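You operate a simulated robot arm through the tools that you are given. There is no shell and no other tool. Be economical: measure what you need, move in short steps, check, and stop when the job is done.

You are at the controls of a simulated robot arm. One attempt, no reset.

Task
Change the pin in the clamped block for the blue one, loosen the vice and slide the stop home.
Fine: the old pin goes first into the free opening of the short pin holder, the new one fully into the block; the block stays on the bed; the stop ends at 0 mm.

The check looks at the end state, three seconds after you hand in, the way a careful person would. Anything else that was tipped, shoved, dropped, spilled or broken makes it a failure.

Robot
A 7-joint arm with a two-finger parallel gripper, fixed in place. Base frame: the origin is at the foot of the arm, x ahead of it, y to its left, z up; the work surface is at about z = 0.868. Lengths are in m, angles in degrees, forces in N, time in s.
With the tool pointing down near the work surface it reaches from about 0.3 to 0.7 m from the base axis. Its first joint turns from -66.0 to 66.0 degrees. Payload 1.57 kg.
The TCP is the grasp point between the finger pads, 0.03 m short of the fingertips. In the tool frame z runs along the fingers and y along their closing line. Largest opening 0.11 m; finger width 0.024, thickness 0.012; the body of the gripper, 0.048 by 0.112 m, starts 0.078 m behind the TCP.
Orientation is that of the tool frame in the base frame, as a unit quaternion [w, x, y, z]. With the fingers straight down and closing along the base's y, the tool's x points along the base's -x, its y along +y and its z along -z.

Tools
- The arm moves only by the tool step_arm. Its argument "targets" is text: rows parted by semicolons, each of 7 numbers parted by spaces: the shift along the tool's x, y, z in units of 50 mm (1.0 is 50 mm), then the turn, a rotation vector about the tool's x, y, z in units of 6 degrees (1.0 is 6 degrees), then the gripper command, from -1 (fully open) to 1 (shut), values between in proportion. In form: x y z ax ay az hand; .... A call has 1 to 10 rows; each row shifts and turns the commanded pose from where the row before left it, along the tool's axes as they then stand. A call with a number of a shift or a turn outside -1 to 1 is refused whole. Rows are played at 5 a second. More than 0.05 m and 8.6 degrees between two rows, or a gripper value outside its range, and nothing of the call is played. A pose out of reach is approached as far as the arm can. The call stops where the force on the tool passes 50 N (or 10 N more than at its start, if that is more) or the arm is blocked; 0.2 s more then pass. Each finger travels about 0.108 m/s and halts on what it meets, pressing with about 39 N; the grip force reading is that of the motor and also rises with nothing between the fingers. The clock runs only during rows and for 0.2 s after the last one: add rows that do not move to give the fingers time. The reply holds the time, the measured pose of the TCP, the force on the tool along the base axes, the opening and the grip force, in the units named above and with some noise, with the torque about the TCP (base axes, N m) and any sound that the robot's microphone picked up.
- Cameras (640 x 400 px; columns grow to the right, rows downward): "scene" is fixed at [0.1645, -0.3852, 1.4197]; the picture's right is [0.81, -0.59, 0.00], its down [-0.25, -0.34, -0.91] and it looks along [0.53, 0.73, -0.42] (base axes); focal length 372 px, centre (320, 200). "wrist" rides on the gripper at [0.07, 0.016, -0.141] in the tool frame; the picture's right is [-0.23, 0.97, 0.00], its down [-0.86, -0.20, -0.48] and it looks along [-0.47, -0.11, 0.88] (tool axes); focal length 222 px, centre (320, 200). There is no depth. A picture from a camera that has moved, and an enlarged one, comes with that camera's place and axes in the base frame and with its lens.
- camera(camera): a new picture of that camera. No time passes.
- inspect(camera, box): a new picture of the part [left, top, right, bottom] of that camera's present view, enlarged. No time passes.
- finish_job(): hands the job in; it is judged then, once.

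Work in short steps. Places have to be worked out from the pictures, the camera data and where the tool is seen: move nearer, look again, correct. Check each grasp and each placing, and mend what went wrong. You have 120 turns and 84 pictures in all, those below and enlarged ones among them. Open the gripper and draw the arm clear of the work before you hand the job in, unless the task says otherwise; then end with one line.

The tools are called after ">>>" as name(argument=value, ...) on one line, values as JSON. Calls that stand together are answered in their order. step_arm: Moves the arm, as the interface text tells. Its arguments: {"type":"object","properties":{"targets":{"type":"string"}},"required":["targets"]} The other tools are called the same way: camera (camera) takes a picture; inspect (camera, box) takes an enlarged picture of a part of a camera's view; finish_job () hands the job in.

At the start:

```text
time: 0.0
position: [0.3661, 0.22, 1.2471]
ee_rot: [0.0, 0.001, 1.0, 0.0]
wrist_force: [0.1, -0.2, 0.9]
ft_torque: [0.0, 0.03, -0.04]
gripper_width: 0.1098
grasp_force: 0.0
```

scene: 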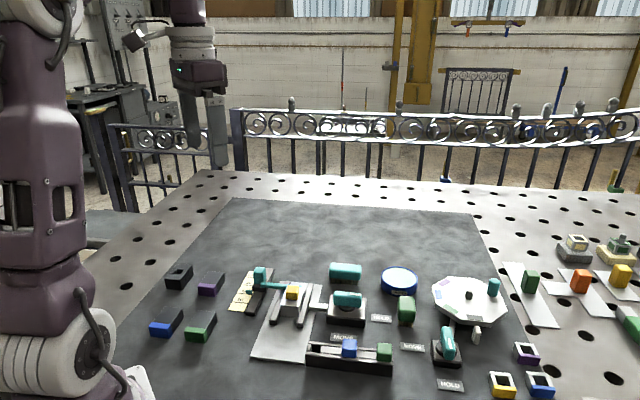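
wrist: 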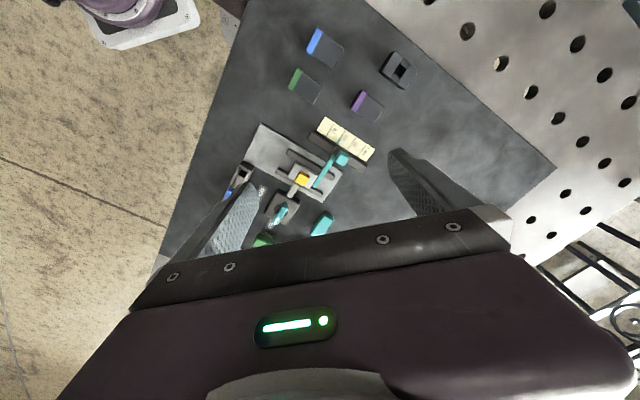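

I'll begin by enlarging the scene around the work area to identify the parts.

>>> inspect(camera="scene", box=[220, 240, 420, 380])

>>> inspect(camera="scene", box=[380, 240, 560, 400])

>>> inspect(camera="scene", box=[130, 250, 260, 350])

>>> inspect(camera="wrist", box=[200, 100, 400, 260])

```text
2.86 times, centred on (320, 310) of scene
camera zoom: at [0.1645, -0.3852, 1.4197], right [0.81, -0.59, 0.0], down [-0.25, -0.34, -0.91], along [0.53, 0.73, -0.42], focal length 1064 px, centre (320, -114)
```

zoom: 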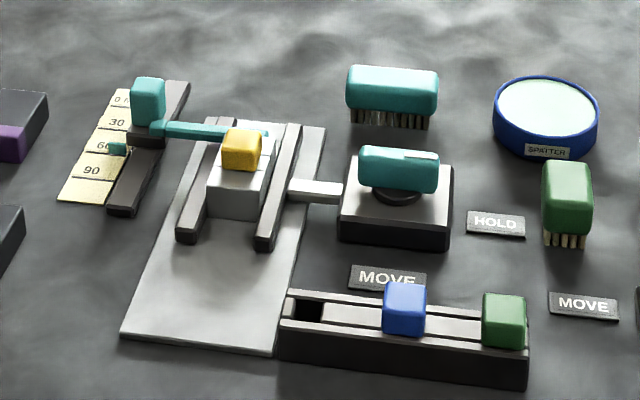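

```text
2.50 times, centred on (470, 320) of scene
camera zoom: at [0.1645, -0.3852, 1.4197], right [0.81, -0.59, 0.0], down [-0.25, -0.34, -0.91], along [0.53, 0.73, -0.42], focal length 931 px, centre (-55, -100)
```

zoom: 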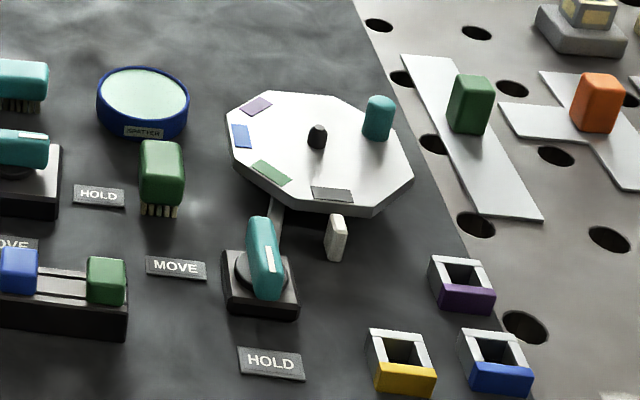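

```text
4.00 times, centred on (195, 300) of scene
camera zoom: at [0.1645, -0.3852, 1.4197], right [0.81, -0.59, 0.0], down [-0.25, -0.34, -0.91], along [0.53, 0.73, -0.42], focal length 1489 px, centre (820, -200)
```

zoom: 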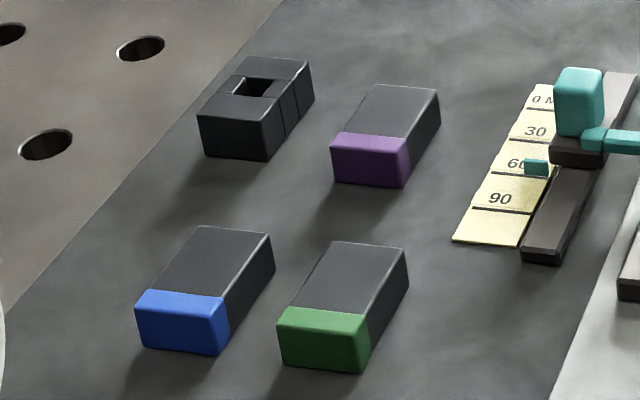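

```text
2.50 times, centred on (300, 180) of wrist
camera zoom: at [0.2955, 0.2354, 1.3883], right [0.23, 0.97, 0.0], down [0.86, -0.2, 0.48], along [0.47, -0.11, -0.88], focal length 555 px, centre (370, 250)
```

zoom: 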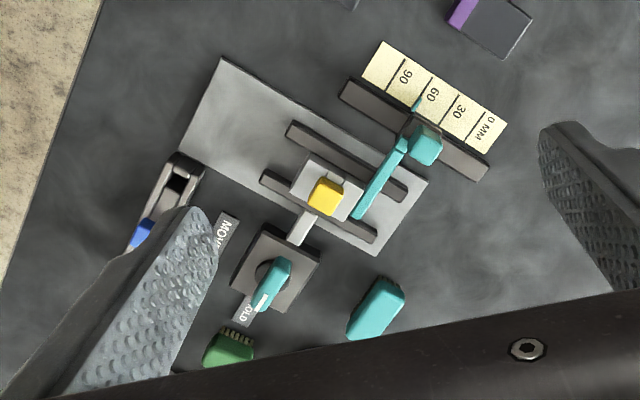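

The yellow pin looks to be at about (0.476, 0.147), in a vice that is turned relative to the base. I'll go lower for a closer wrist view.

>>> step_arm(targets="0 -0.5 1 0 0 0 -1; 0 -0.5 1 0 0 0 -1; 0 0 0.6 0 0 0 -1; 0 0 0 0 0 0 -1")

>>> camera(camera="wrist")

```text
refused: row 1 steps farther than a row can; nothing moved
```

```text
77 pictures are left
camera wrist: at [0.2955, 0.2354, 1.3883], right [0.23, 0.97, 0.0], down [0.86, -0.2, 0.48], along [0.47, -0.11, -0.88], focal length 222 px, centre (320, 200)
```

wrist: 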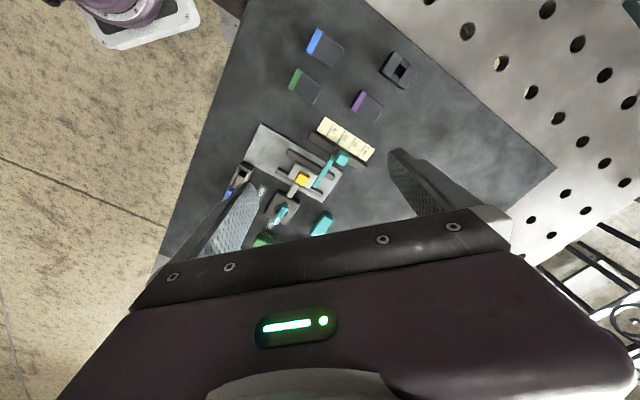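

The norm of each row must stay below 50 mm, so I'm splitting the same move into smaller rows.

>>> step_arm(targets="0 -0.4 0.8 0 0 0 -1; 0 -0.4 0.8 0 0 0 -1; 0 -0.2 0.8 0 0 0 -1; 0 0 0.3 0 0 0 -1; 0 0 0 0 0 0 -1")

>>> camera(camera="wrist")

```text
time: 1.2
position: [0.3655, 0.1707, 1.1091]
ee_rot: [0.0, 0.0, 1.0, 0.001]
wrist_force: [-0.8, 0.6, 0.0]
ft_torque: [0.0, -0.03, -0.02]
gripper_width: 0.1101
grasp_force: 0.1
```

```text
76 pictures are left
camera wrist: at [0.2956, 0.1859, 1.2517], right [0.23, 0.97, 0.0], down [0.86, -0.2, 0.48], along [0.47, -0.11, -0.88], focal length 222 px, centre (320, 200)
```

wrist: 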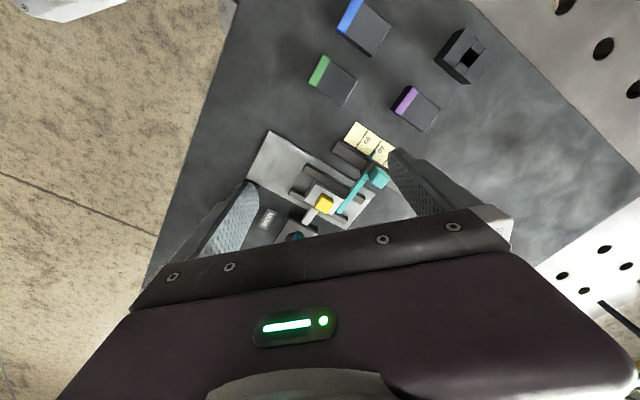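

The gripper hides the lower part of the view, so I'm shifting +x and slightly -y for a view of the whole fixture.

>>> step_arm(targets="-0.9 0 0 0 0 0 -1; -0.9 0 0 0 0 0 -1; 0 0 0 0 0 0 -1")

>>> inspect(camera="wrist", box=[200, 30, 440, 240])

```text
time: 2.0
position: [0.4588, 0.1715, 1.1147]
ee_rot: [0.0, 0.0, 1.0, -0.001]
wrist_force: [0.2, 0.2, -0.2]
ft_torque: [0.01, 0.0, 0.01]
gripper_width: 0.1101
grasp_force: 0.0
```

```text
1.90 times, centred on (320, 135) of wrist
camera zoom: at [0.3877, 0.1863, 1.2565], right [0.23, 0.97, 0.0], down [0.86, -0.2, 0.48], along [0.47, -0.11, -0.88], focal length 423 px, centre (320, 324)
```

zoom: 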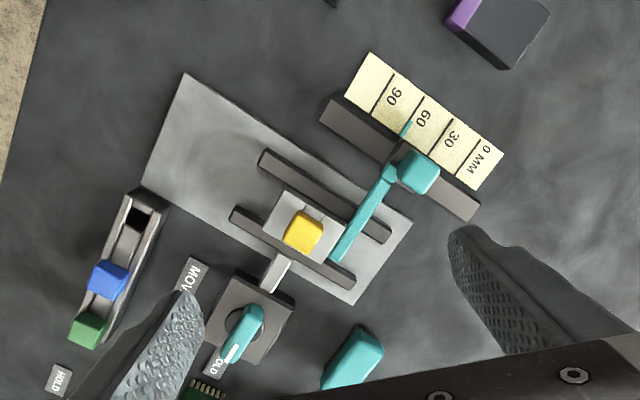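

The fixture is turned 45°: the rail and jaws run along (0.707, 0.707) and the pin rack along (0.707, -0.707). I'll yaw the tool by -45° so the fingers close along the rack direction.

>>> step_arm(targets="0 0 0 0 0 -0.9375 -0.2; 0 0 0 0 0 -0.9375 -0.2; 0 0 0 0 0 -0.9375 -0.2; 0 0 0 0 0 -0.9375 -0.2; 0 0 0 0 0 -0.9375 -0.2; 0 0 0 0 0 -0.9375 -0.2; 0 0 0 0 0 -0.9375 -0.2; 0 0 0 0 0 -0.9375 -0.2; 0 0 0 0 0 0 -0.2")

>>> camera(camera="wrist")

```text
time: 4.0
position: [0.4558, 0.1721, 1.1117]
ee_rot: [0.0, -0.382, 0.924, 0.0]
wrist_force: [0.8, 0.2, 0.5]
ft_torque: [0.02, 0.0, 0.05]
gripper_width: 0.0657
grasp_force: 0.0
```

```text
74 pictures are left
camera wrist: at [0.3944, 0.1322, 1.2532], right [-0.53, 0.85, 0.0], down [0.75, 0.46, 0.48], along [0.41, 0.25, -0.88], focal length 222 px, centre (320, 200)
```

wrist: 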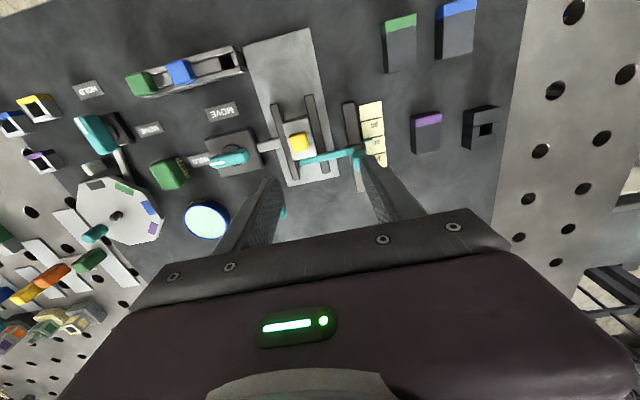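

The yaw is right. I'm centring over the pin and lowering for a close look.

>>> step_arm(targets="0 -0.62 0 0 0 0 -0.2; 0 0 0.8 0 0 0 -0.2; 0 0 0.6 0 0 0 -0.2; 0 0 0 0 0 0 -0.2; 0 0 0 0 0 0 -0.2")

>>> inspect(camera="wrist", box=[200, 50, 440, 230])

>>> inspect(camera="scene", box=[230, 230, 400, 380])

```text
time: 5.2
position: [0.4772, 0.1491, 1.0421]
ee_rot: [0.0, -0.383, 0.924, 0.0]
wrist_force: [0.4, 0.4, 0.7]
ft_torque: [-0.02, 0.02, 0.01]
gripper_width: 0.0659
grasp_force: 0.0
```

```text
2.22 times, centred on (320, 140) of wrist
camera zoom: at [0.4158, 0.1103, 1.1836], right [-0.53, 0.85, 0.0], down [0.75, 0.46, 0.48], along [0.41, 0.25, -0.88], focal length 494 px, centre (320, 333)
```

zoom: 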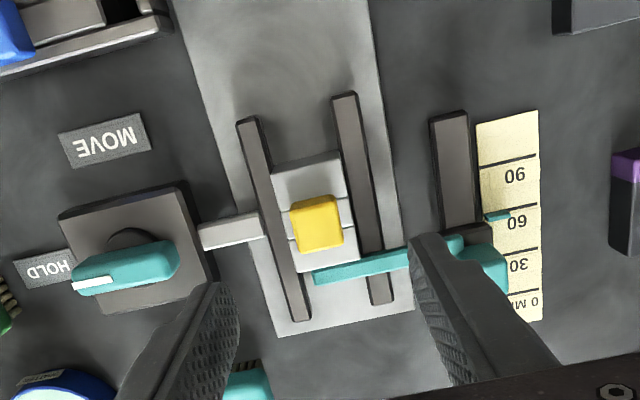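

```text
2.67 times, centred on (315, 305) of scene
camera zoom: at [0.1645, -0.3852, 1.4197], right [0.81, -0.59, 0.0], down [-0.25, -0.34, -0.91], along [0.53, 0.73, -0.42], focal length 993 px, centre (333, -80)
```

zoom: 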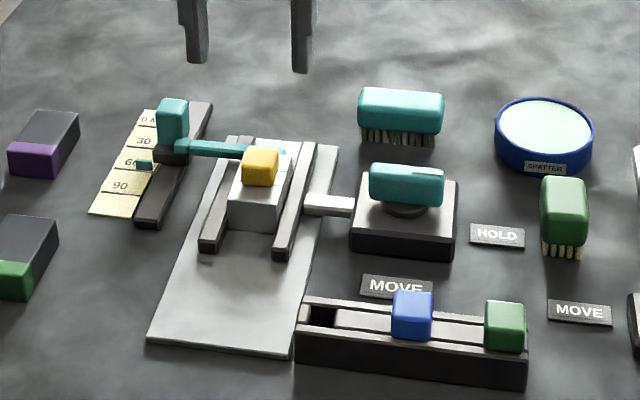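

The fingers straddle the pin in plan. I'll lower until the tips are near pin-top height and check the heights in the scene view.

>>> step_arm(targets="0.0 0 0.7 0 0 0 -0.2; 0 0 0.5 0 0 0 -0.2; 0 0 0 0 0 0 -0.2")

>>> inspect(camera="scene", box=[240, 240, 360, 340])

>>> inspect(camera="wrist", box=[220, 80, 420, 240])

```text
time: 6.0
position: [0.4786, 0.1472, 0.9837]
ee_rot: [0.0, -0.383, 0.924, -0.001]
wrist_force: [-0.8, -0.1, -0.3]
ft_torque: [-0.03, 0.0, -0.02]
gripper_width: 0.0659
grasp_force: 0.0
```

```text
4.00 times, centred on (300, 290) of scene
camera zoom: at [0.1645, -0.3852, 1.4197], right [0.81, -0.59, 0.0], down [-0.25, -0.34, -0.91], along [0.53, 0.73, -0.42], focal length 1489 px, centre (400, -160)
```

zoom: 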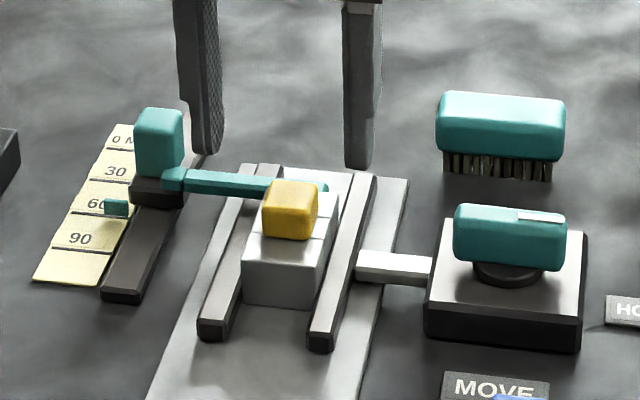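

```text
2.50 times, centred on (320, 160) of wrist
camera zoom: at [0.4171, 0.1083, 1.1248], right [-0.53, 0.85, 0.0], down [0.75, 0.46, 0.48], along [0.41, 0.25, -0.88], focal length 555 px, centre (320, 300)
```

zoom: 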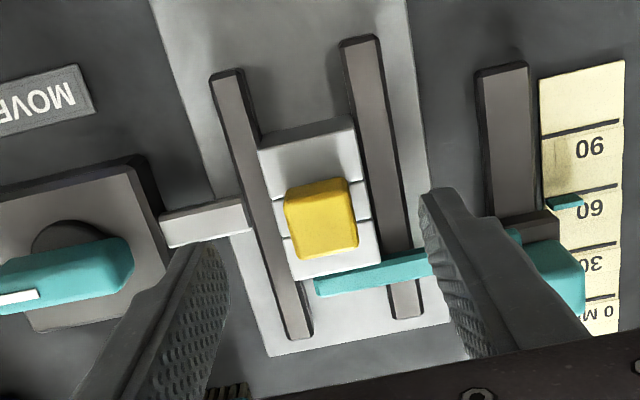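

The tips are about 20 mm above the pin top. I'll go down another 20 mm with a 4 mm shift along tool x, then check the centring again.

>>> step_arm(targets="0.08 0 0.2 0 0 0 -0.2; 0 0 0.25 0 0 0 -0.2; 0 0 0 0 0 0 -0.2")

>>> inspect(camera="scene", box=[260, 255, 340, 325])

>>> inspect(camera="wrist", box=[220, 80, 420, 240])

```text
time: 6.8
position: [0.4755, 0.1445, 0.9592]
ee_rot: [-0.001, -0.382, 0.924, 0.001]
wrist_force: [-0.2, -0.8, 0.4]
ft_torque: [0.0, -0.01, -0.03]
gripper_width: 0.0659
grasp_force: 0.0
```

```text
5.71 times, centred on (300, 290) of scene
camera zoom: at [0.1645, -0.3852, 1.4197], right [0.81, -0.59, 0.0], down [-0.25, -0.34, -0.91], along [0.53, 0.73, -0.42], focal length 2128 px, centre (434, -314)
```

zoom: 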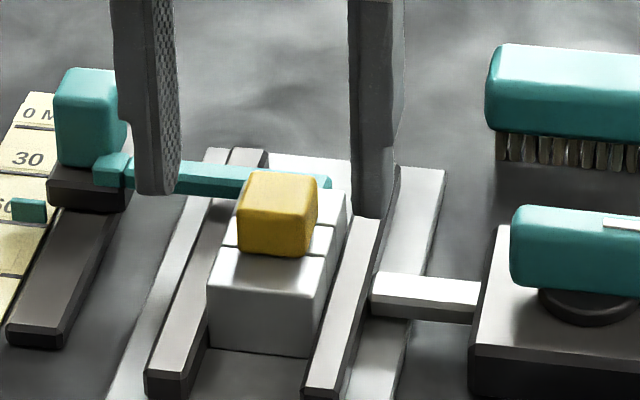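

```text
2.50 times, centred on (320, 160) of wrist
camera zoom: at [0.4135, 0.1057, 1.1015], right [-0.53, 0.85, 0.0], down [0.75, 0.46, 0.48], along [0.41, 0.25, -0.88], focal length 555 px, centre (320, 300)
```

zoom: 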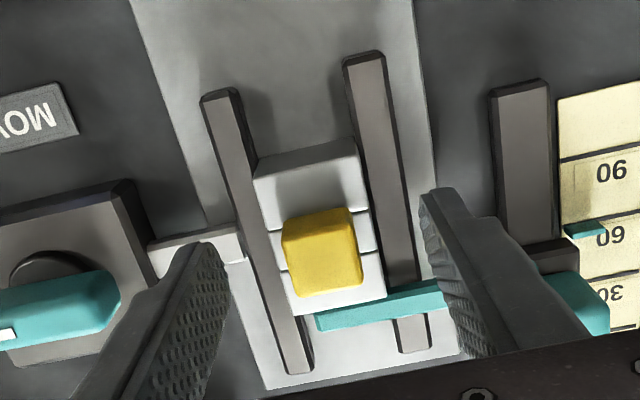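

The two views disagree on lateral centring, so I'm looking closer at the scene view.

>>> inspect(camera="scene", box=[270, 265, 320, 300])

```text
11.43 times, centred on (295, 282) of scene
camera zoom: at [0.1645, -0.3852, 1.4197], right [0.81, -0.59, 0.0], down [-0.25, -0.34, -0.91], along [0.53, 0.73, -0.42], focal length 4255 px, centre (606, -743)
```

zoom: 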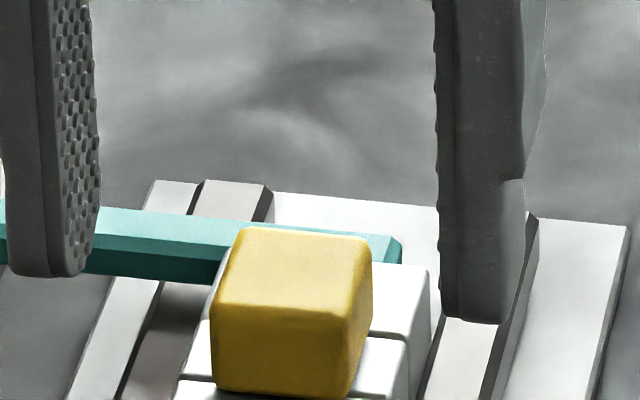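

The pin head is about 26 mm wide and 16 mm tall, with its top at about z 0.931. I'll correct by 2-3 mm, lower 10 mm and close.

>>> step_arm(targets="-0.04 -0.05 0 0 0 0 -0.2; 0 0 0.2 0 0 0 -0.2; 0 0 0 0 0 0 -0.2; 0 0 0 0 0 0 0.2; 0 0 0 0 0 0 0.3")

>>> inspect(camera="scene", box=[270, 265, 330, 310])

```text
time: 8.0
position: [0.4782, 0.1433, 0.95]
ee_rot: [0.0, -0.382, 0.924, 0.0]
wrist_force: [0.2, 0.1, -0.6]
ft_torque: [-0.01, 0.02, 0.02]
gripper_width: 0.0387
grasp_force: 0.0
```

```text
8.89 times, centred on (300, 288) of scene
camera zoom: at [0.1645, -0.3852, 1.4197], right [0.81, -0.59, 0.0], down [-0.25, -0.34, -0.91], along [0.53, 0.73, -0.42], focal length 3310 px, centre (498, -578)
```

zoom: 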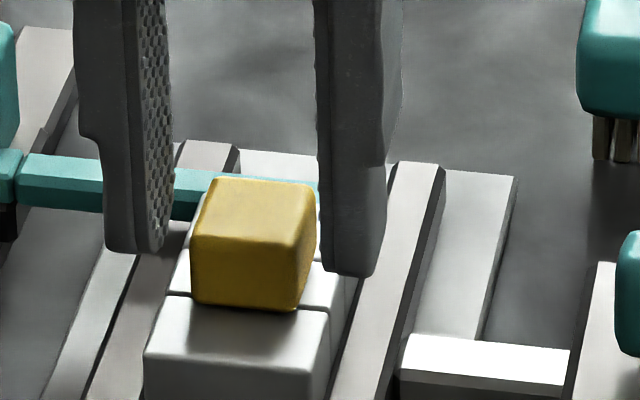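

The tips engage most of the head. I'll shift 2 mm more toward the pin centre, lower 2 mm, and close fully.

>>> step_arm(targets="0 -0.04 0.04 0 0 0 0.3; 0 0 0 0 0 0 0.6; 0 0 0 0 0 0 1; 0 0 0 0 0 0 1; 0 0 0 0 0 0 1")

>>> inspect(camera="scene", box=[270, 265, 330, 310])

```text
time: 9.2
position: [0.4808, 0.1434, 0.9476]
ee_rot: [-0.001, -0.382, 0.924, 0.001]
wrist_force: [-1.0, 0.6, 4.2]
ft_torque: [-0.01, 0.03, 0.01]
gripper_width: 0.025
grasp_force: 37.0
```

```text
8.89 times, centred on (300, 288) of scene
camera zoom: at [0.1644, -0.3852, 1.4197], right [0.81, -0.59, 0.0], down [-0.25, -0.34, -0.91], along [0.53, 0.73, -0.42], focal length 3310 px, centre (498, -578)
```

zoom: 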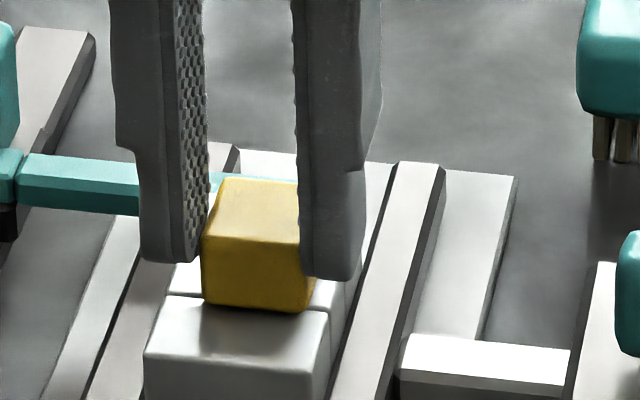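

The pin is gripped at 25 mm. I'm pulling straight up in small steps.

>>> step_arm(targets="0 0 -0.1 0 0 0 1; 0 0 -0.2 0 0 0 1; 0 0 -0.2 0 0 0 1; 0 0 -0.3 0 0 0 1; 0 0 0 0 0 0 1")

>>> inspect(camera="scene", box=[250, 245, 340, 315])

```text
time: 10.4
position: [0.4799, 0.144, 0.988]
ee_rot: [-0.001, -0.383, 0.924, 0.0]
wrist_force: [-1.1, -0.3, -1.7]
ft_torque: [0.0, -0.02, -0.02]
gripper_width: 0.0252
grasp_force: 36.8
```

```text
5.71 times, centred on (295, 280) of scene
camera zoom: at [0.1645, -0.3852, 1.4197], right [0.81, -0.59, 0.0], down [-0.25, -0.34, -0.91], along [0.53, 0.73, -0.42], focal length 2128 px, centre (463, -257)
```

zoom: 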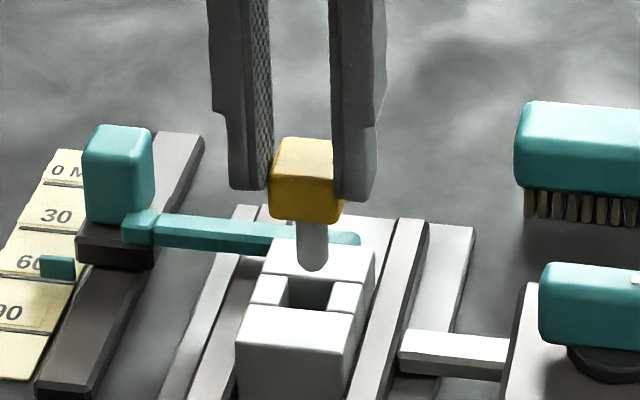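

The pin came out cleanly with its shaft below the head. I'm raising it and moving toward the free opening of the rack.

>>> step_arm(targets="0 0 -0.7 0 0 0 1; 0.6 -0.3 0 0 0 0 1; 0.6 -0.3 0 0 0 0 1; 0.6 -0.3 0 0 0 0 1; 0.5 -0.3 0 0 0 0 1; 0 0 0 0 0 0 1; 0 0 0 0 0 0 1")

>>> inspect(camera="scene", box=[270, 270, 430, 390])

>>> camera(camera="wrist")

```text
time: 12.0
position: [0.44, 0.021, 1.0242]
ee_rot: [0.0, -0.382, 0.924, -0.001]
wrist_force: [0.1, -0.4, -1.4]
ft_torque: [-0.03, 0.03, 0.02]
gripper_width: 0.0252
grasp_force: 37.0
```

```text
3.33 times, centred on (350, 330) of scene
camera zoom: at [0.1645, -0.3852, 1.4197], right [0.81, -0.59, 0.0], down [-0.25, -0.34, -0.91], along [0.53, 0.73, -0.42], focal length 1241 px, centre (220, -233)
```

zoom: 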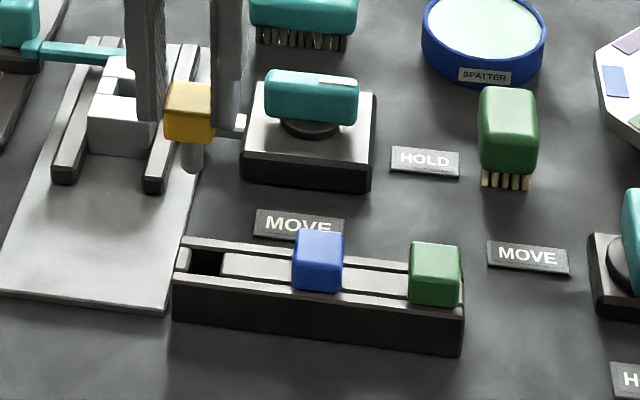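

```text
62 pictures are left
camera wrist: at [0.3779, -0.0189, 1.1655], right [-0.53, 0.85, 0.0], down [0.75, 0.46, 0.48], along [0.41, 0.25, -0.88], focal length 222 px, centre (320, 200)
```

wrist: 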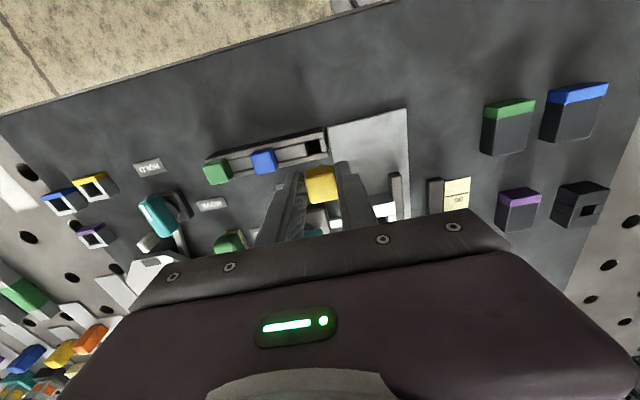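

By the wrist view the hole is nearly below the TCP. I'm enlarging to refine.

>>> inspect(camera="wrist", box=[250, 110, 370, 210])

>>> inspect(camera="scene", box=[305, 300, 405, 380])

```text
4.00 times, centred on (310, 160) of wrist
camera zoom: at [0.3779, -0.0189, 1.1655], right [-0.53, 0.85, 0.0], down [0.75, 0.46, 0.48], along [0.41, 0.25, -0.88], focal length 888 px, centre (360, 360)
```

zoom: 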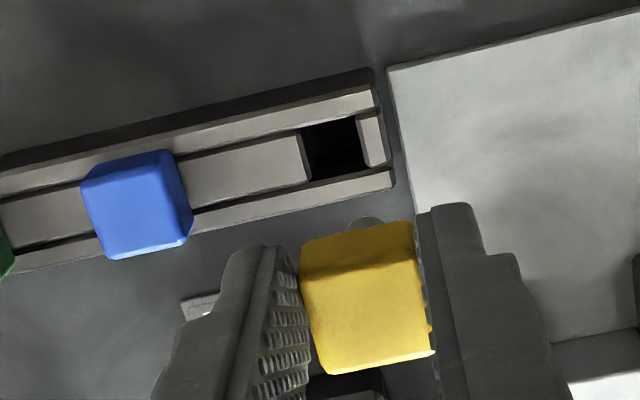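

```text
5.00 times, centred on (355, 340) of scene
camera zoom: at [0.1645, -0.3852, 1.4197], right [0.81, -0.59, 0.0], down [-0.25, -0.34, -0.91], along [0.53, 0.73, -0.42], focal length 1862 px, centre (145, -500)
```

zoom: 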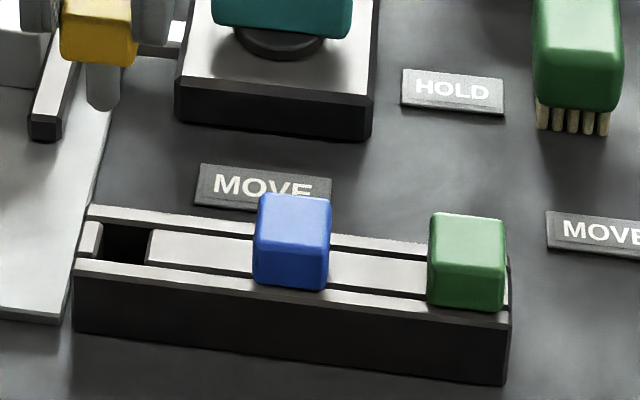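

The hole is about 9 mm toward -y tool from the current position. I'll shift, lower so the shaft tip sits some 20 mm above the rack, and compare the two.

>>> step_arm(targets="0.04 -0.17 0.4 0 0 0 1; 0 0 0.6 0 0 0 1; 0 0 0.1 0 0 0 1; 0 0 0 0 0 0 1; 0 0 0 0 0 0 1")

>>> inspect(camera="wrist", box=[250, 90, 370, 210])

>>> inspect(camera="scene", box=[290, 290, 390, 370])

```text
time: 13.2
position: [0.4454, 0.0123, 0.9667]
ee_rot: [0.002, -0.383, 0.924, -0.001]
wrist_force: [-1.6, -2.6, 25.0]
ft_torque: [0.05, -0.11, 0.01]
gripper_width: 0.0254
grasp_force: 36.9
```

```text
3.33 times, centred on (310, 150) of wrist
camera zoom: at [0.3831, -0.0269, 1.1092], right [-0.53, 0.85, 0.0], down [0.75, 0.46, 0.48], along [0.41, 0.25, -0.88], focal length 740 px, centre (353, 367)
```

zoom: 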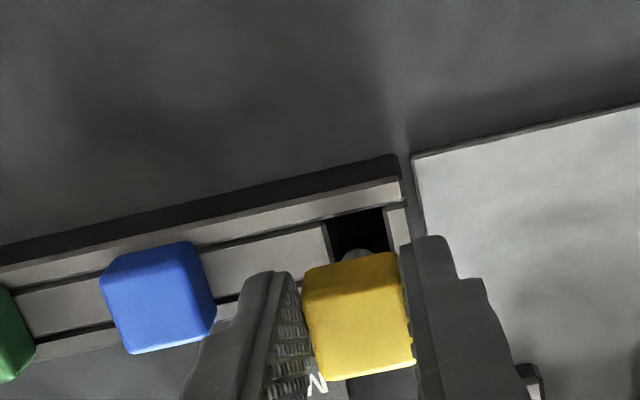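

```text
5.00 times, centred on (340, 330) of scene
camera zoom: at [0.1641, -0.3853, 1.4197], right [0.81, -0.59, 0.0], down [-0.25, -0.34, -0.91], along [0.53, 0.73, -0.42], focal length 1862 px, centre (220, -450)
```

zoom: 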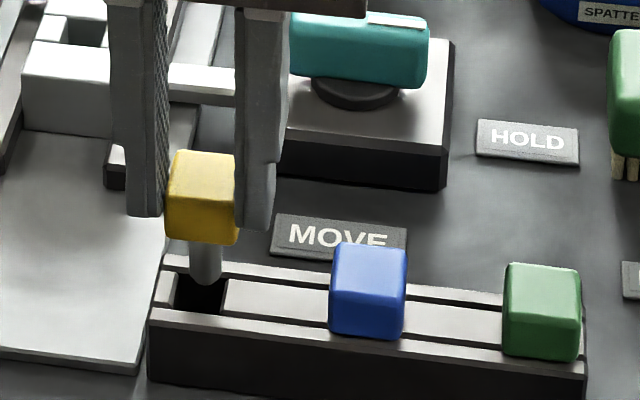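

There is a 25 N upward force: the shaft is longer than I judged and is resting on the rack's far rail. I'll back off 10 mm and shift toward the hole by about 8 mm.

>>> step_arm(targets="0 0 -0.25 0 0 0 1; 0.16 0 0 0 0 0 1; 0 0 0 0 0 0 1")

>>> inspect(camera="wrist", box=[270, 110, 370, 200])

>>> inspect(camera="scene", box=[300, 300, 370, 355])

```text
time: 14.0
position: [0.4404, 0.0079, 0.9776]
ee_rot: [0.0, -0.383, 0.924, 0.001]
wrist_force: [-0.2, -0.5, -1.5]
ft_torque: [0.03, 0.0, -0.01]
gripper_width: 0.0251
grasp_force: 36.6
```

```text
4.44 times, centred on (320, 155) of wrist
camera zoom: at [0.3782, -0.0322, 1.1203], right [-0.53, 0.85, 0.0], down [0.75, 0.46, 0.48], along [0.41, 0.25, -0.88], focal length 987 px, centre (320, 400)
```

zoom: 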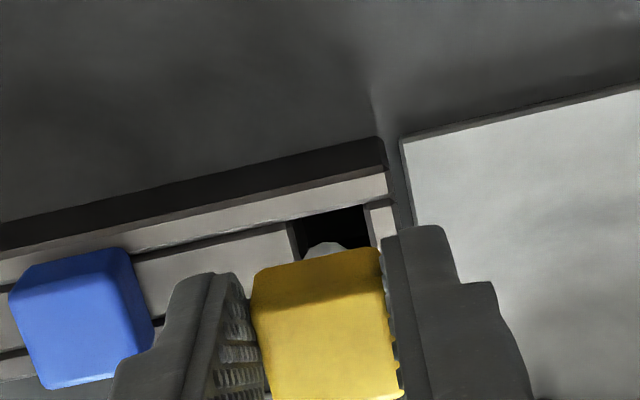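

```text
7.27 times, centred on (335, 328) of scene
camera zoom: at [0.1645, -0.3852, 1.4197], right [0.81, -0.59, 0.0], down [-0.25, -0.34, -0.91], along [0.53, 0.73, -0.42], focal length 2708 px, centre (211, -727)
```

zoom: 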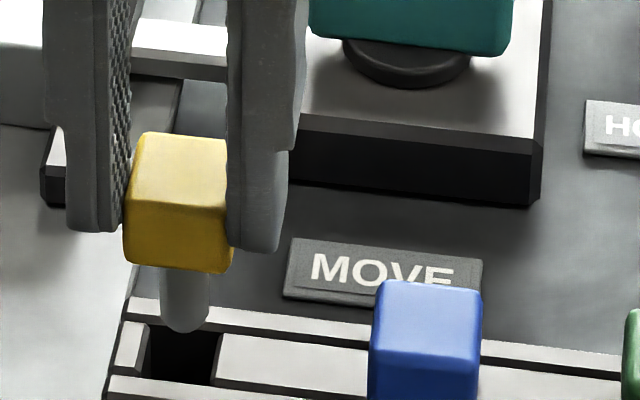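

Shaft and hole now line up in both views. I'm lowering gently into the hole.

>>> step_arm(targets="0 0.015 0.15 0 0 0 1; 0 0 0.15 0 0 0 1; 0 0 0.1 0 0 0 1; 0 0 0 0 0 0 1")

>>> inspect(camera="scene", box=[300, 300, 370, 355])

```text
time: 15.0
position: [0.439, 0.007, 0.9583]
ee_rot: [0.001, -0.383, 0.924, -0.001]
wrist_force: [-0.3, -0.5, -1.8]
ft_torque: [-0.01, 0.02, -0.03]
gripper_width: 0.0252
grasp_force: 37.2
```

```text
7.27 times, centred on (335, 328) of scene
camera zoom: at [0.1645, -0.3852, 1.4197], right [0.81, -0.59, 0.0], down [-0.25, -0.34, -0.91], along [0.53, 0.73, -0.42], focal length 2708 px, centre (211, -727)
```

zoom: 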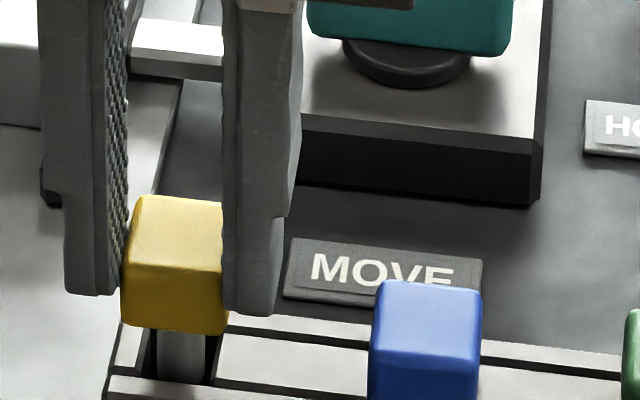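

The shaft is inside without contact. I'll keep lowering until the head seats.

>>> step_arm(targets="0 0 0.15 0 0 0 1; 0 0 0.1 0 0 0 1; 0 0 0.1 0 0 0 1; 0 0 0.06 0 0 0 1; 0 0 0 0 0 0 1")

>>> inspect(camera="scene", box=[300, 300, 370, 355])

```text
time: 16.2
position: [0.4393, 0.008, 0.9388]
ee_rot: [0.0, -0.383, 0.924, 0.001]
wrist_force: [-2.6, 2.5, 12.4]
ft_torque: [0.05, 0.11, 0.03]
gripper_width: 0.0249
grasp_force: 36.8
```

```text
7.27 times, centred on (335, 328) of scene
camera zoom: at [0.1642, -0.3852, 1.4197], right [0.81, -0.59, 0.0], down [-0.25, -0.34, -0.91], along [0.53, 0.73, -0.42], focal length 2708 px, centre (211, -727)
```

zoom: 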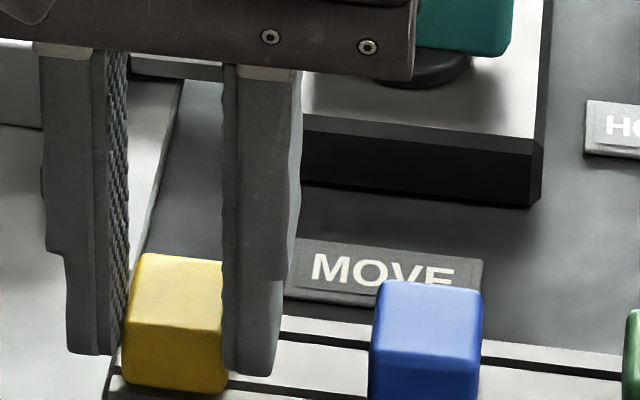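

Contact at 12 N suggests the head has seated. I'm opening to about 45 mm and lifting clear for a check.

>>> step_arm(targets="0 0 0 0 0 0 0.18; 0 0 0 0 0 0 0.18; 0 0 -0.5 0 0 0 0.18; 0 0 -0.7 0 0 0 0.18; 0 0 0 0 0 0 0.18; 0 0 0 0 0 0 0.18")

>>> inspect(camera="scene", box=[300, 300, 400, 380])

>>> inspect(camera="wrist", box=[230, 90, 370, 210])

```text
time: 17.6
position: [0.4405, 0.0071, 0.9996]
ee_rot: [0.0, -0.383, 0.924, 0.0]
wrist_force: [-1.4, -0.7, -0.1]
ft_torque: [0.02, 0.01, 0.03]
gripper_width: 0.0449
grasp_force: 0.1
```

```text
5.00 times, centred on (350, 340) of scene
camera zoom: at [0.1645, -0.3852, 1.4197], right [0.81, -0.59, 0.0], down [-0.25, -0.34, -0.91], along [0.53, 0.73, -0.42], focal length 1862 px, centre (170, -500)
```

zoom: 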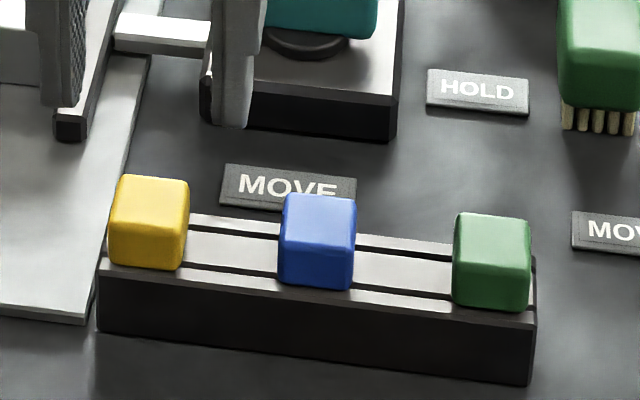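

```text
3.33 times, centred on (300, 150) of wrist
camera zoom: at [0.3789, -0.0314, 1.1407], right [-0.53, 0.85, 0.0], down [0.75, 0.46, 0.48], along [0.41, 0.25, -0.88], focal length 740 px, centre (387, 367)
```

zoom: 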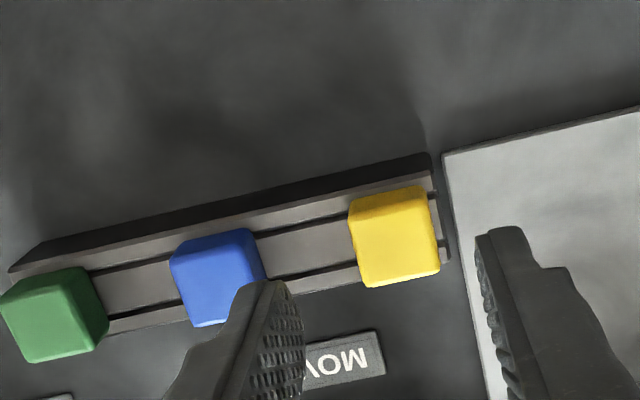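

Yellow is seated flush like the others. I'm moving about 56 mm along the rack over the blue pin and 6 mm for better finger overlap.

>>> step_arm(targets="-0.12 -0.6 0 0 0 0 0.18; 0 -0.53 0 0 0 0 0.18; 0 0 0.5 0 0 0 0.18; 0 0 0 0 0 0 0.18; 0 0 0 0 0 0 0.18")

>>> inspect(camera="scene", box=[300, 300, 400, 380])

>>> inspect(camera="wrist", box=[240, 110, 380, 230])

```text
time: 18.8
position: [0.484, -0.027, 0.9749]
ee_rot: [0.0, -0.383, 0.924, 0.0]
wrist_force: [0.2, 1.1, 0.3]
ft_torque: [0.02, 0.0, 0.01]
gripper_width: 0.0451
grasp_force: 0.1
```

```text
5.00 times, centred on (350, 340) of scene
camera zoom: at [0.1645, -0.3852, 1.4197], right [0.81, -0.59, 0.0], down [-0.25, -0.34, -0.91], along [0.53, 0.73, -0.42], focal length 1862 px, centre (170, -500)
```

zoom: 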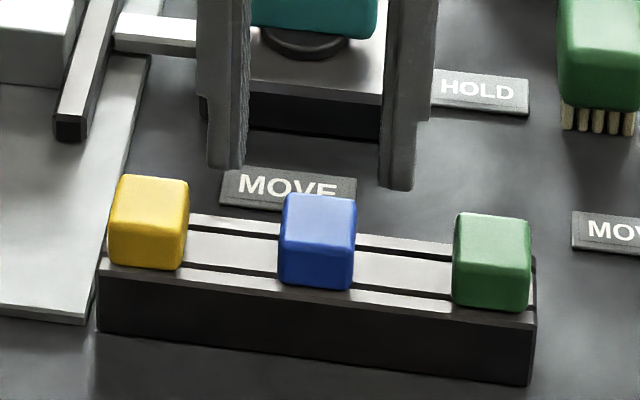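

```text
3.33 times, centred on (310, 170) of wrist
camera zoom: at [0.4224, -0.0663, 1.1157], right [-0.53, 0.85, 0.0], down [0.75, 0.46, 0.48], along [0.41, 0.25, -0.88], focal length 740 px, centre (353, 300)
```

zoom: 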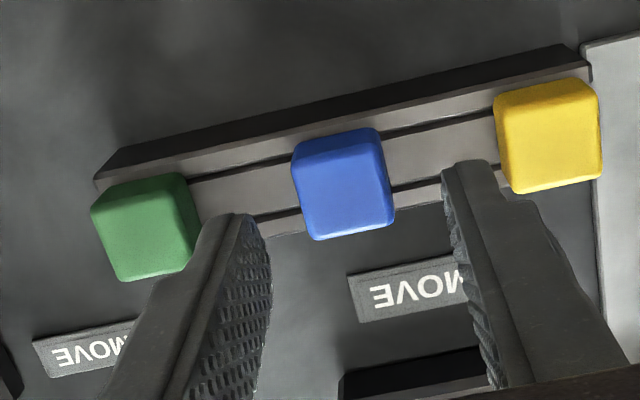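

Blue is 2 mm off in y. I'm adjusting, lowering to the same depth at which yellow was held, and closing.

>>> step_arm(targets="0.04 -0.04 0 0 0 0 0.18; 0 0 0.4 0 0 0 0.18; 0 0 0.27 0 0 0 0.18; 0 0 0 0 0 0 0.18")

>>> inspect(camera="scene", box=[320, 310, 390, 365])

>>> inspect(camera="wrist", box=[240, 110, 380, 230])

```text
time: 19.8
position: [0.4828, -0.0312, 0.9393]
ee_rot: [0.0, -0.382, 0.924, 0.0]
wrist_force: [0.6, 0.4, 1.4]
ft_torque: [0.01, -0.01, 0.01]
gripper_width: 0.0451
grasp_force: 0.0
```

```text
7.27 times, centred on (355, 338) of scene
camera zoom: at [0.1645, -0.3852, 1.4197], right [0.81, -0.59, 0.0], down [-0.25, -0.34, -0.91], along [0.53, 0.73, -0.42], focal length 2708 px, centre (66, -800)
```

zoom: 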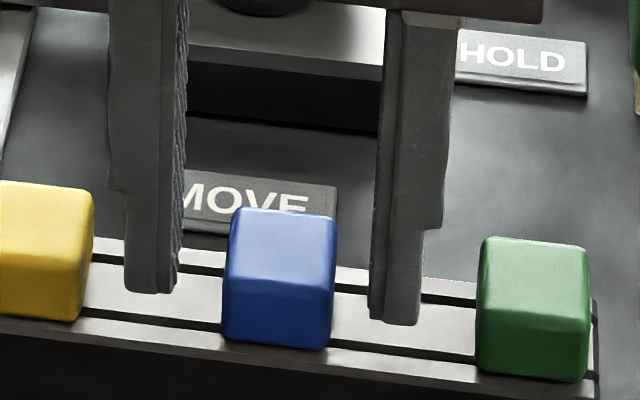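

```text
3.33 times, centred on (310, 170) of wrist
camera zoom: at [0.4213, -0.07, 1.0819], right [-0.53, 0.85, 0.0], down [0.75, 0.46, 0.48], along [0.41, 0.25, -0.88], focal length 740 px, centre (353, 300)
```

zoom: 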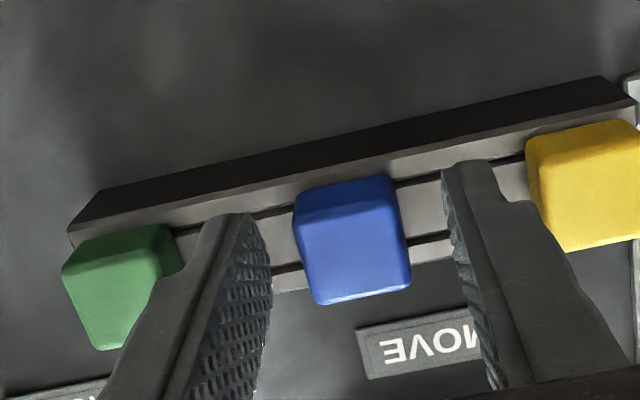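

The fingers are centred around blue and overlap it well. I'm closing, then lifting slowly.

>>> step_arm(targets="0 0 0 0 0 0 0.6; 0 0 0 0 0 0 1; 0 0 0 0 0 0 1; 0 0 0 0 0 0 1; 0 0 -0.1 0 0 0 1; 0 0 -0.3 0 0 0 1; 0 0 -0.5 0 0 0 1; 0 0 -0.6 0 0 0 1; 0 0 -0.5 0 0 0 1; 0 0 0 0 0 0 1")

>>> inspect(camera="scene", box=[300, 260, 420, 370])

```text
time: 22.0
position: [0.4836, -0.0294, 1.0404]
ee_rot: [0.0, -0.38, 0.925, 0.0]
wrist_force: [-0.5, 0.2, -1.7]
ft_torque: [0.01, 0.0, 0.0]
gripper_width: 0.0249
grasp_force: 36.4
```

```text
3.64 times, centred on (360, 315) of scene
camera zoom: at [0.1645, -0.3852, 1.4197], right [0.81, -0.59, 0.0], down [-0.25, -0.34, -0.91], along [0.53, 0.73, -0.42], focal length 1354 px, centre (174, -218)
```

zoom: 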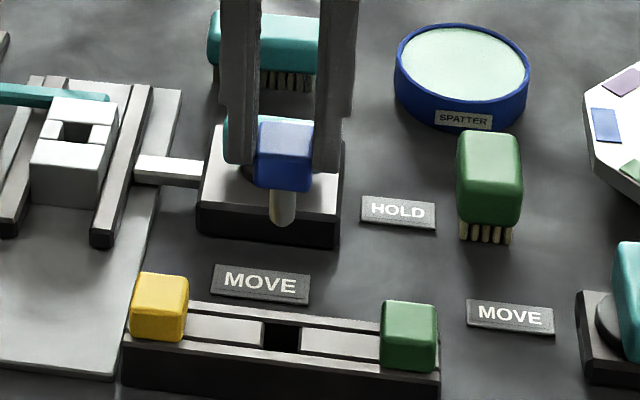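

Blue is out with the gripper holding 25 mm. From the recorded yellow grasp pose and the rack offset, the target TCP over the block hole is about (0.483, 0.1455). I'm moving there high.

>>> step_arm(targets="-0.62 0.62 0 0 0 0 1; -0.62 0.62 0 0 0 0 1; -0.62 0.62 0 0 0 0 1; -0.6 0.62 0 0 0 0 1; 0 0 0 0 0 0 1; 0 0 0 0 0 0 1")

>>> inspect(camera="scene", box=[250, 230, 350, 310])

>>> inspect(camera="wrist", box=[240, 100, 380, 220])

```text
time: 23.4
position: [0.4814, 0.145, 1.0389]
ee_rot: [0.0, -0.382, 0.924, 0.0]
wrist_force: [-0.2, 0.0, -1.4]
ft_torque: [0.03, 0.01, 0.03]
gripper_width: 0.0251
grasp_force: 36.3
```

```text
5.00 times, centred on (300, 270) of scene
camera zoom: at [0.1645, -0.3852, 1.4197], right [0.81, -0.59, 0.0], down [-0.25, -0.34, -0.91], along [0.53, 0.73, -0.42], focal length 1862 px, centre (420, -150)
```

zoom: 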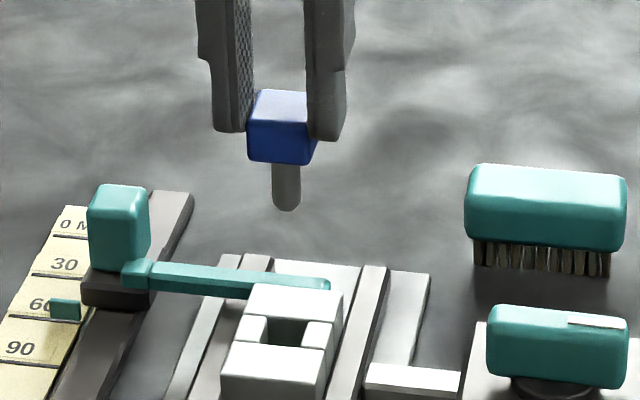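

```text
3.33 times, centred on (310, 160) of wrist
camera zoom: at [0.4198, 0.1046, 1.1813], right [-0.53, 0.85, 0.0], down [0.75, 0.46, 0.48], along [0.41, 0.25, -0.88], focal length 740 px, centre (353, 333)
```

zoom: 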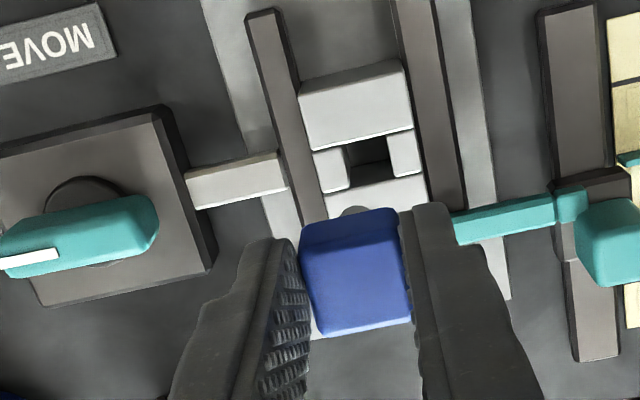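

The hole appears a few mm toward +y and +x in the tool frame. I'm applying half the correction, lowering 35 mm and rechecking.

>>> step_arm(targets="0.05 0.05 0.3 0 0 0 1; 0 0 0.4 0 0 0 1; 0 0 0 0 0 0 1; 0 0 0 0 0 0 1")

>>> inspect(camera="scene", box=[260, 245, 330, 305])

>>> inspect(camera="wrist", box=[270, 120, 370, 210])

```text
time: 24.4
position: [0.4787, 0.1428, 1.004]
ee_rot: [0.0, -0.383, 0.924, 0.0]
wrist_force: [0.2, 0.8, -0.2]
ft_torque: [0.02, 0.0, -0.02]
gripper_width: 0.025
grasp_force: 36.6
```

```text
6.67 times, centred on (295, 275) of scene
camera zoom: at [0.1645, -0.3852, 1.4197], right [0.81, -0.59, 0.0], down [-0.25, -0.34, -0.91], along [0.53, 0.73, -0.42], focal length 2482 px, centre (487, -300)
```

zoom: 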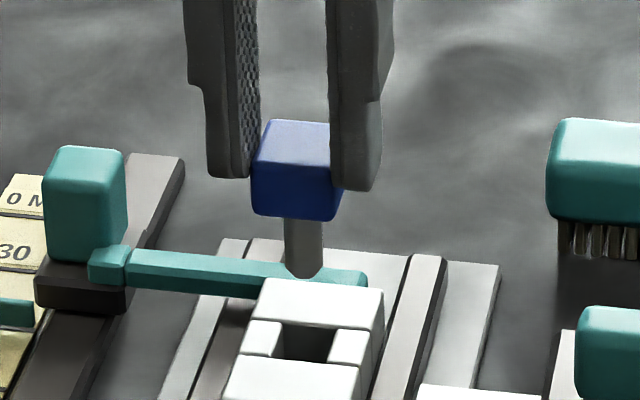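

```text
4.44 times, centred on (320, 165) of wrist
camera zoom: at [0.4168, 0.1046, 1.1464], right [-0.53, 0.85, 0.0], down [0.75, 0.46, 0.48], along [0.41, 0.25, -0.88], focal length 987 px, centre (320, 356)
```

zoom: 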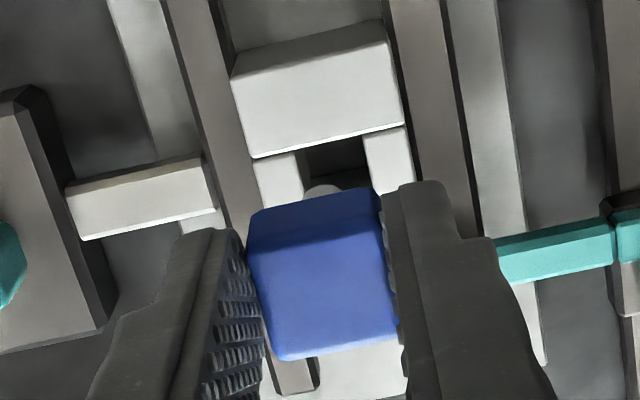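

Both views show the shaft within about 1.5 mm of the hole centre, some 23 mm above it. I'm lowering 17 mm with a small y trim.

>>> step_arm(targets="0 0.025 0.2 0 0 0 1; 0 0 0.14 0 0 0 1; 0 0 0 0 0 0 1; 0 0 0 0 0 0 1")

>>> inspect(camera="scene", box=[270, 260, 320, 300])

>>> inspect(camera="wrist", box=[270, 120, 370, 210])

```text
time: 25.4
position: [0.4776, 0.1454, 0.9884]
ee_rot: [0.0, -0.383, 0.924, 0.0]
wrist_force: [-0.2, -0.6, -1.1]
ft_torque: [0.02, 0.04, 0.01]
gripper_width: 0.0254
grasp_force: 36.3
```

```text
10.00 times, centred on (295, 280) of scene
camera zoom: at [0.1645, -0.3852, 1.4197], right [0.81, -0.59, 0.0], down [-0.25, -0.34, -0.91], along [0.53, 0.73, -0.42], focal length 3723 px, centre (570, -600)
```

zoom: 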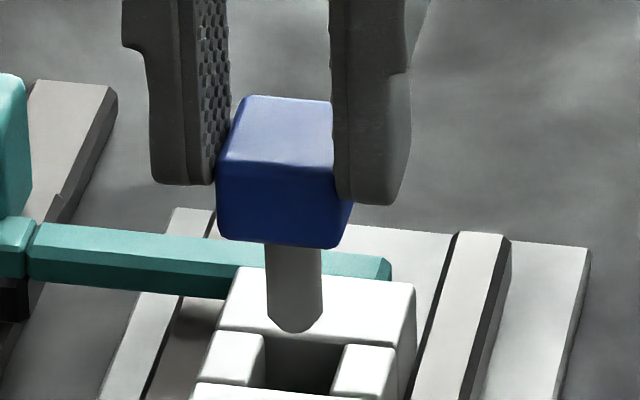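

```text
4.44 times, centred on (320, 165) of wrist
camera zoom: at [0.4161, 0.105, 1.13], right [-0.53, 0.85, 0.0], down [0.75, 0.46, 0.48], along [0.41, 0.25, -0.88], focal length 987 px, centre (320, 356)
```

zoom: 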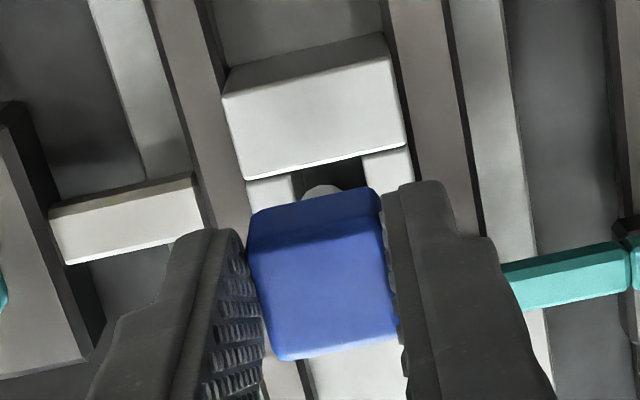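

Still aligned within tolerance in both views. I'm lowering into the hole in small steps while watching the force.

>>> step_arm(targets="0 0 0.15 0 0 0 1; 0 0 0.1 0 0 0 1; 0 0 0.1 0 0 0 1; 0 0 0 0 0 0 1")

>>> inspect(camera="scene", box=[270, 260, 320, 300])

```text
time: 26.4
position: [0.4788, 0.1448, 0.9706]
ee_rot: [0.0, -0.383, 0.924, 0.0]
wrist_force: [0.4, 0.6, -0.6]
ft_torque: [-0.02, -0.01, 0.01]
gripper_width: 0.0252
grasp_force: 36.9
```

```text
10.00 times, centred on (295, 280) of scene
camera zoom: at [0.1645, -0.3852, 1.4197], right [0.81, -0.59, 0.0], down [-0.25, -0.34, -0.91], along [0.53, 0.73, -0.43], focal length 3723 px, centre (570, -600)
```

zoom: 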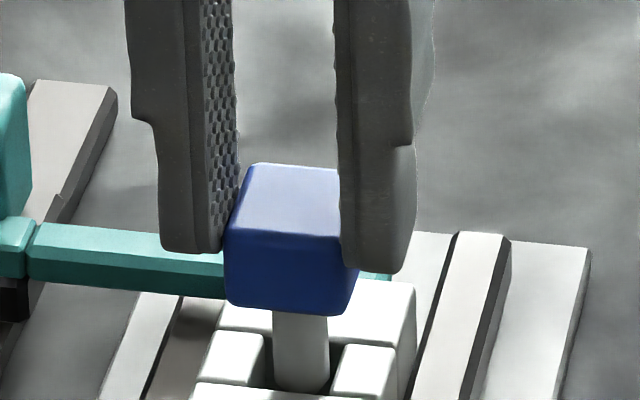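

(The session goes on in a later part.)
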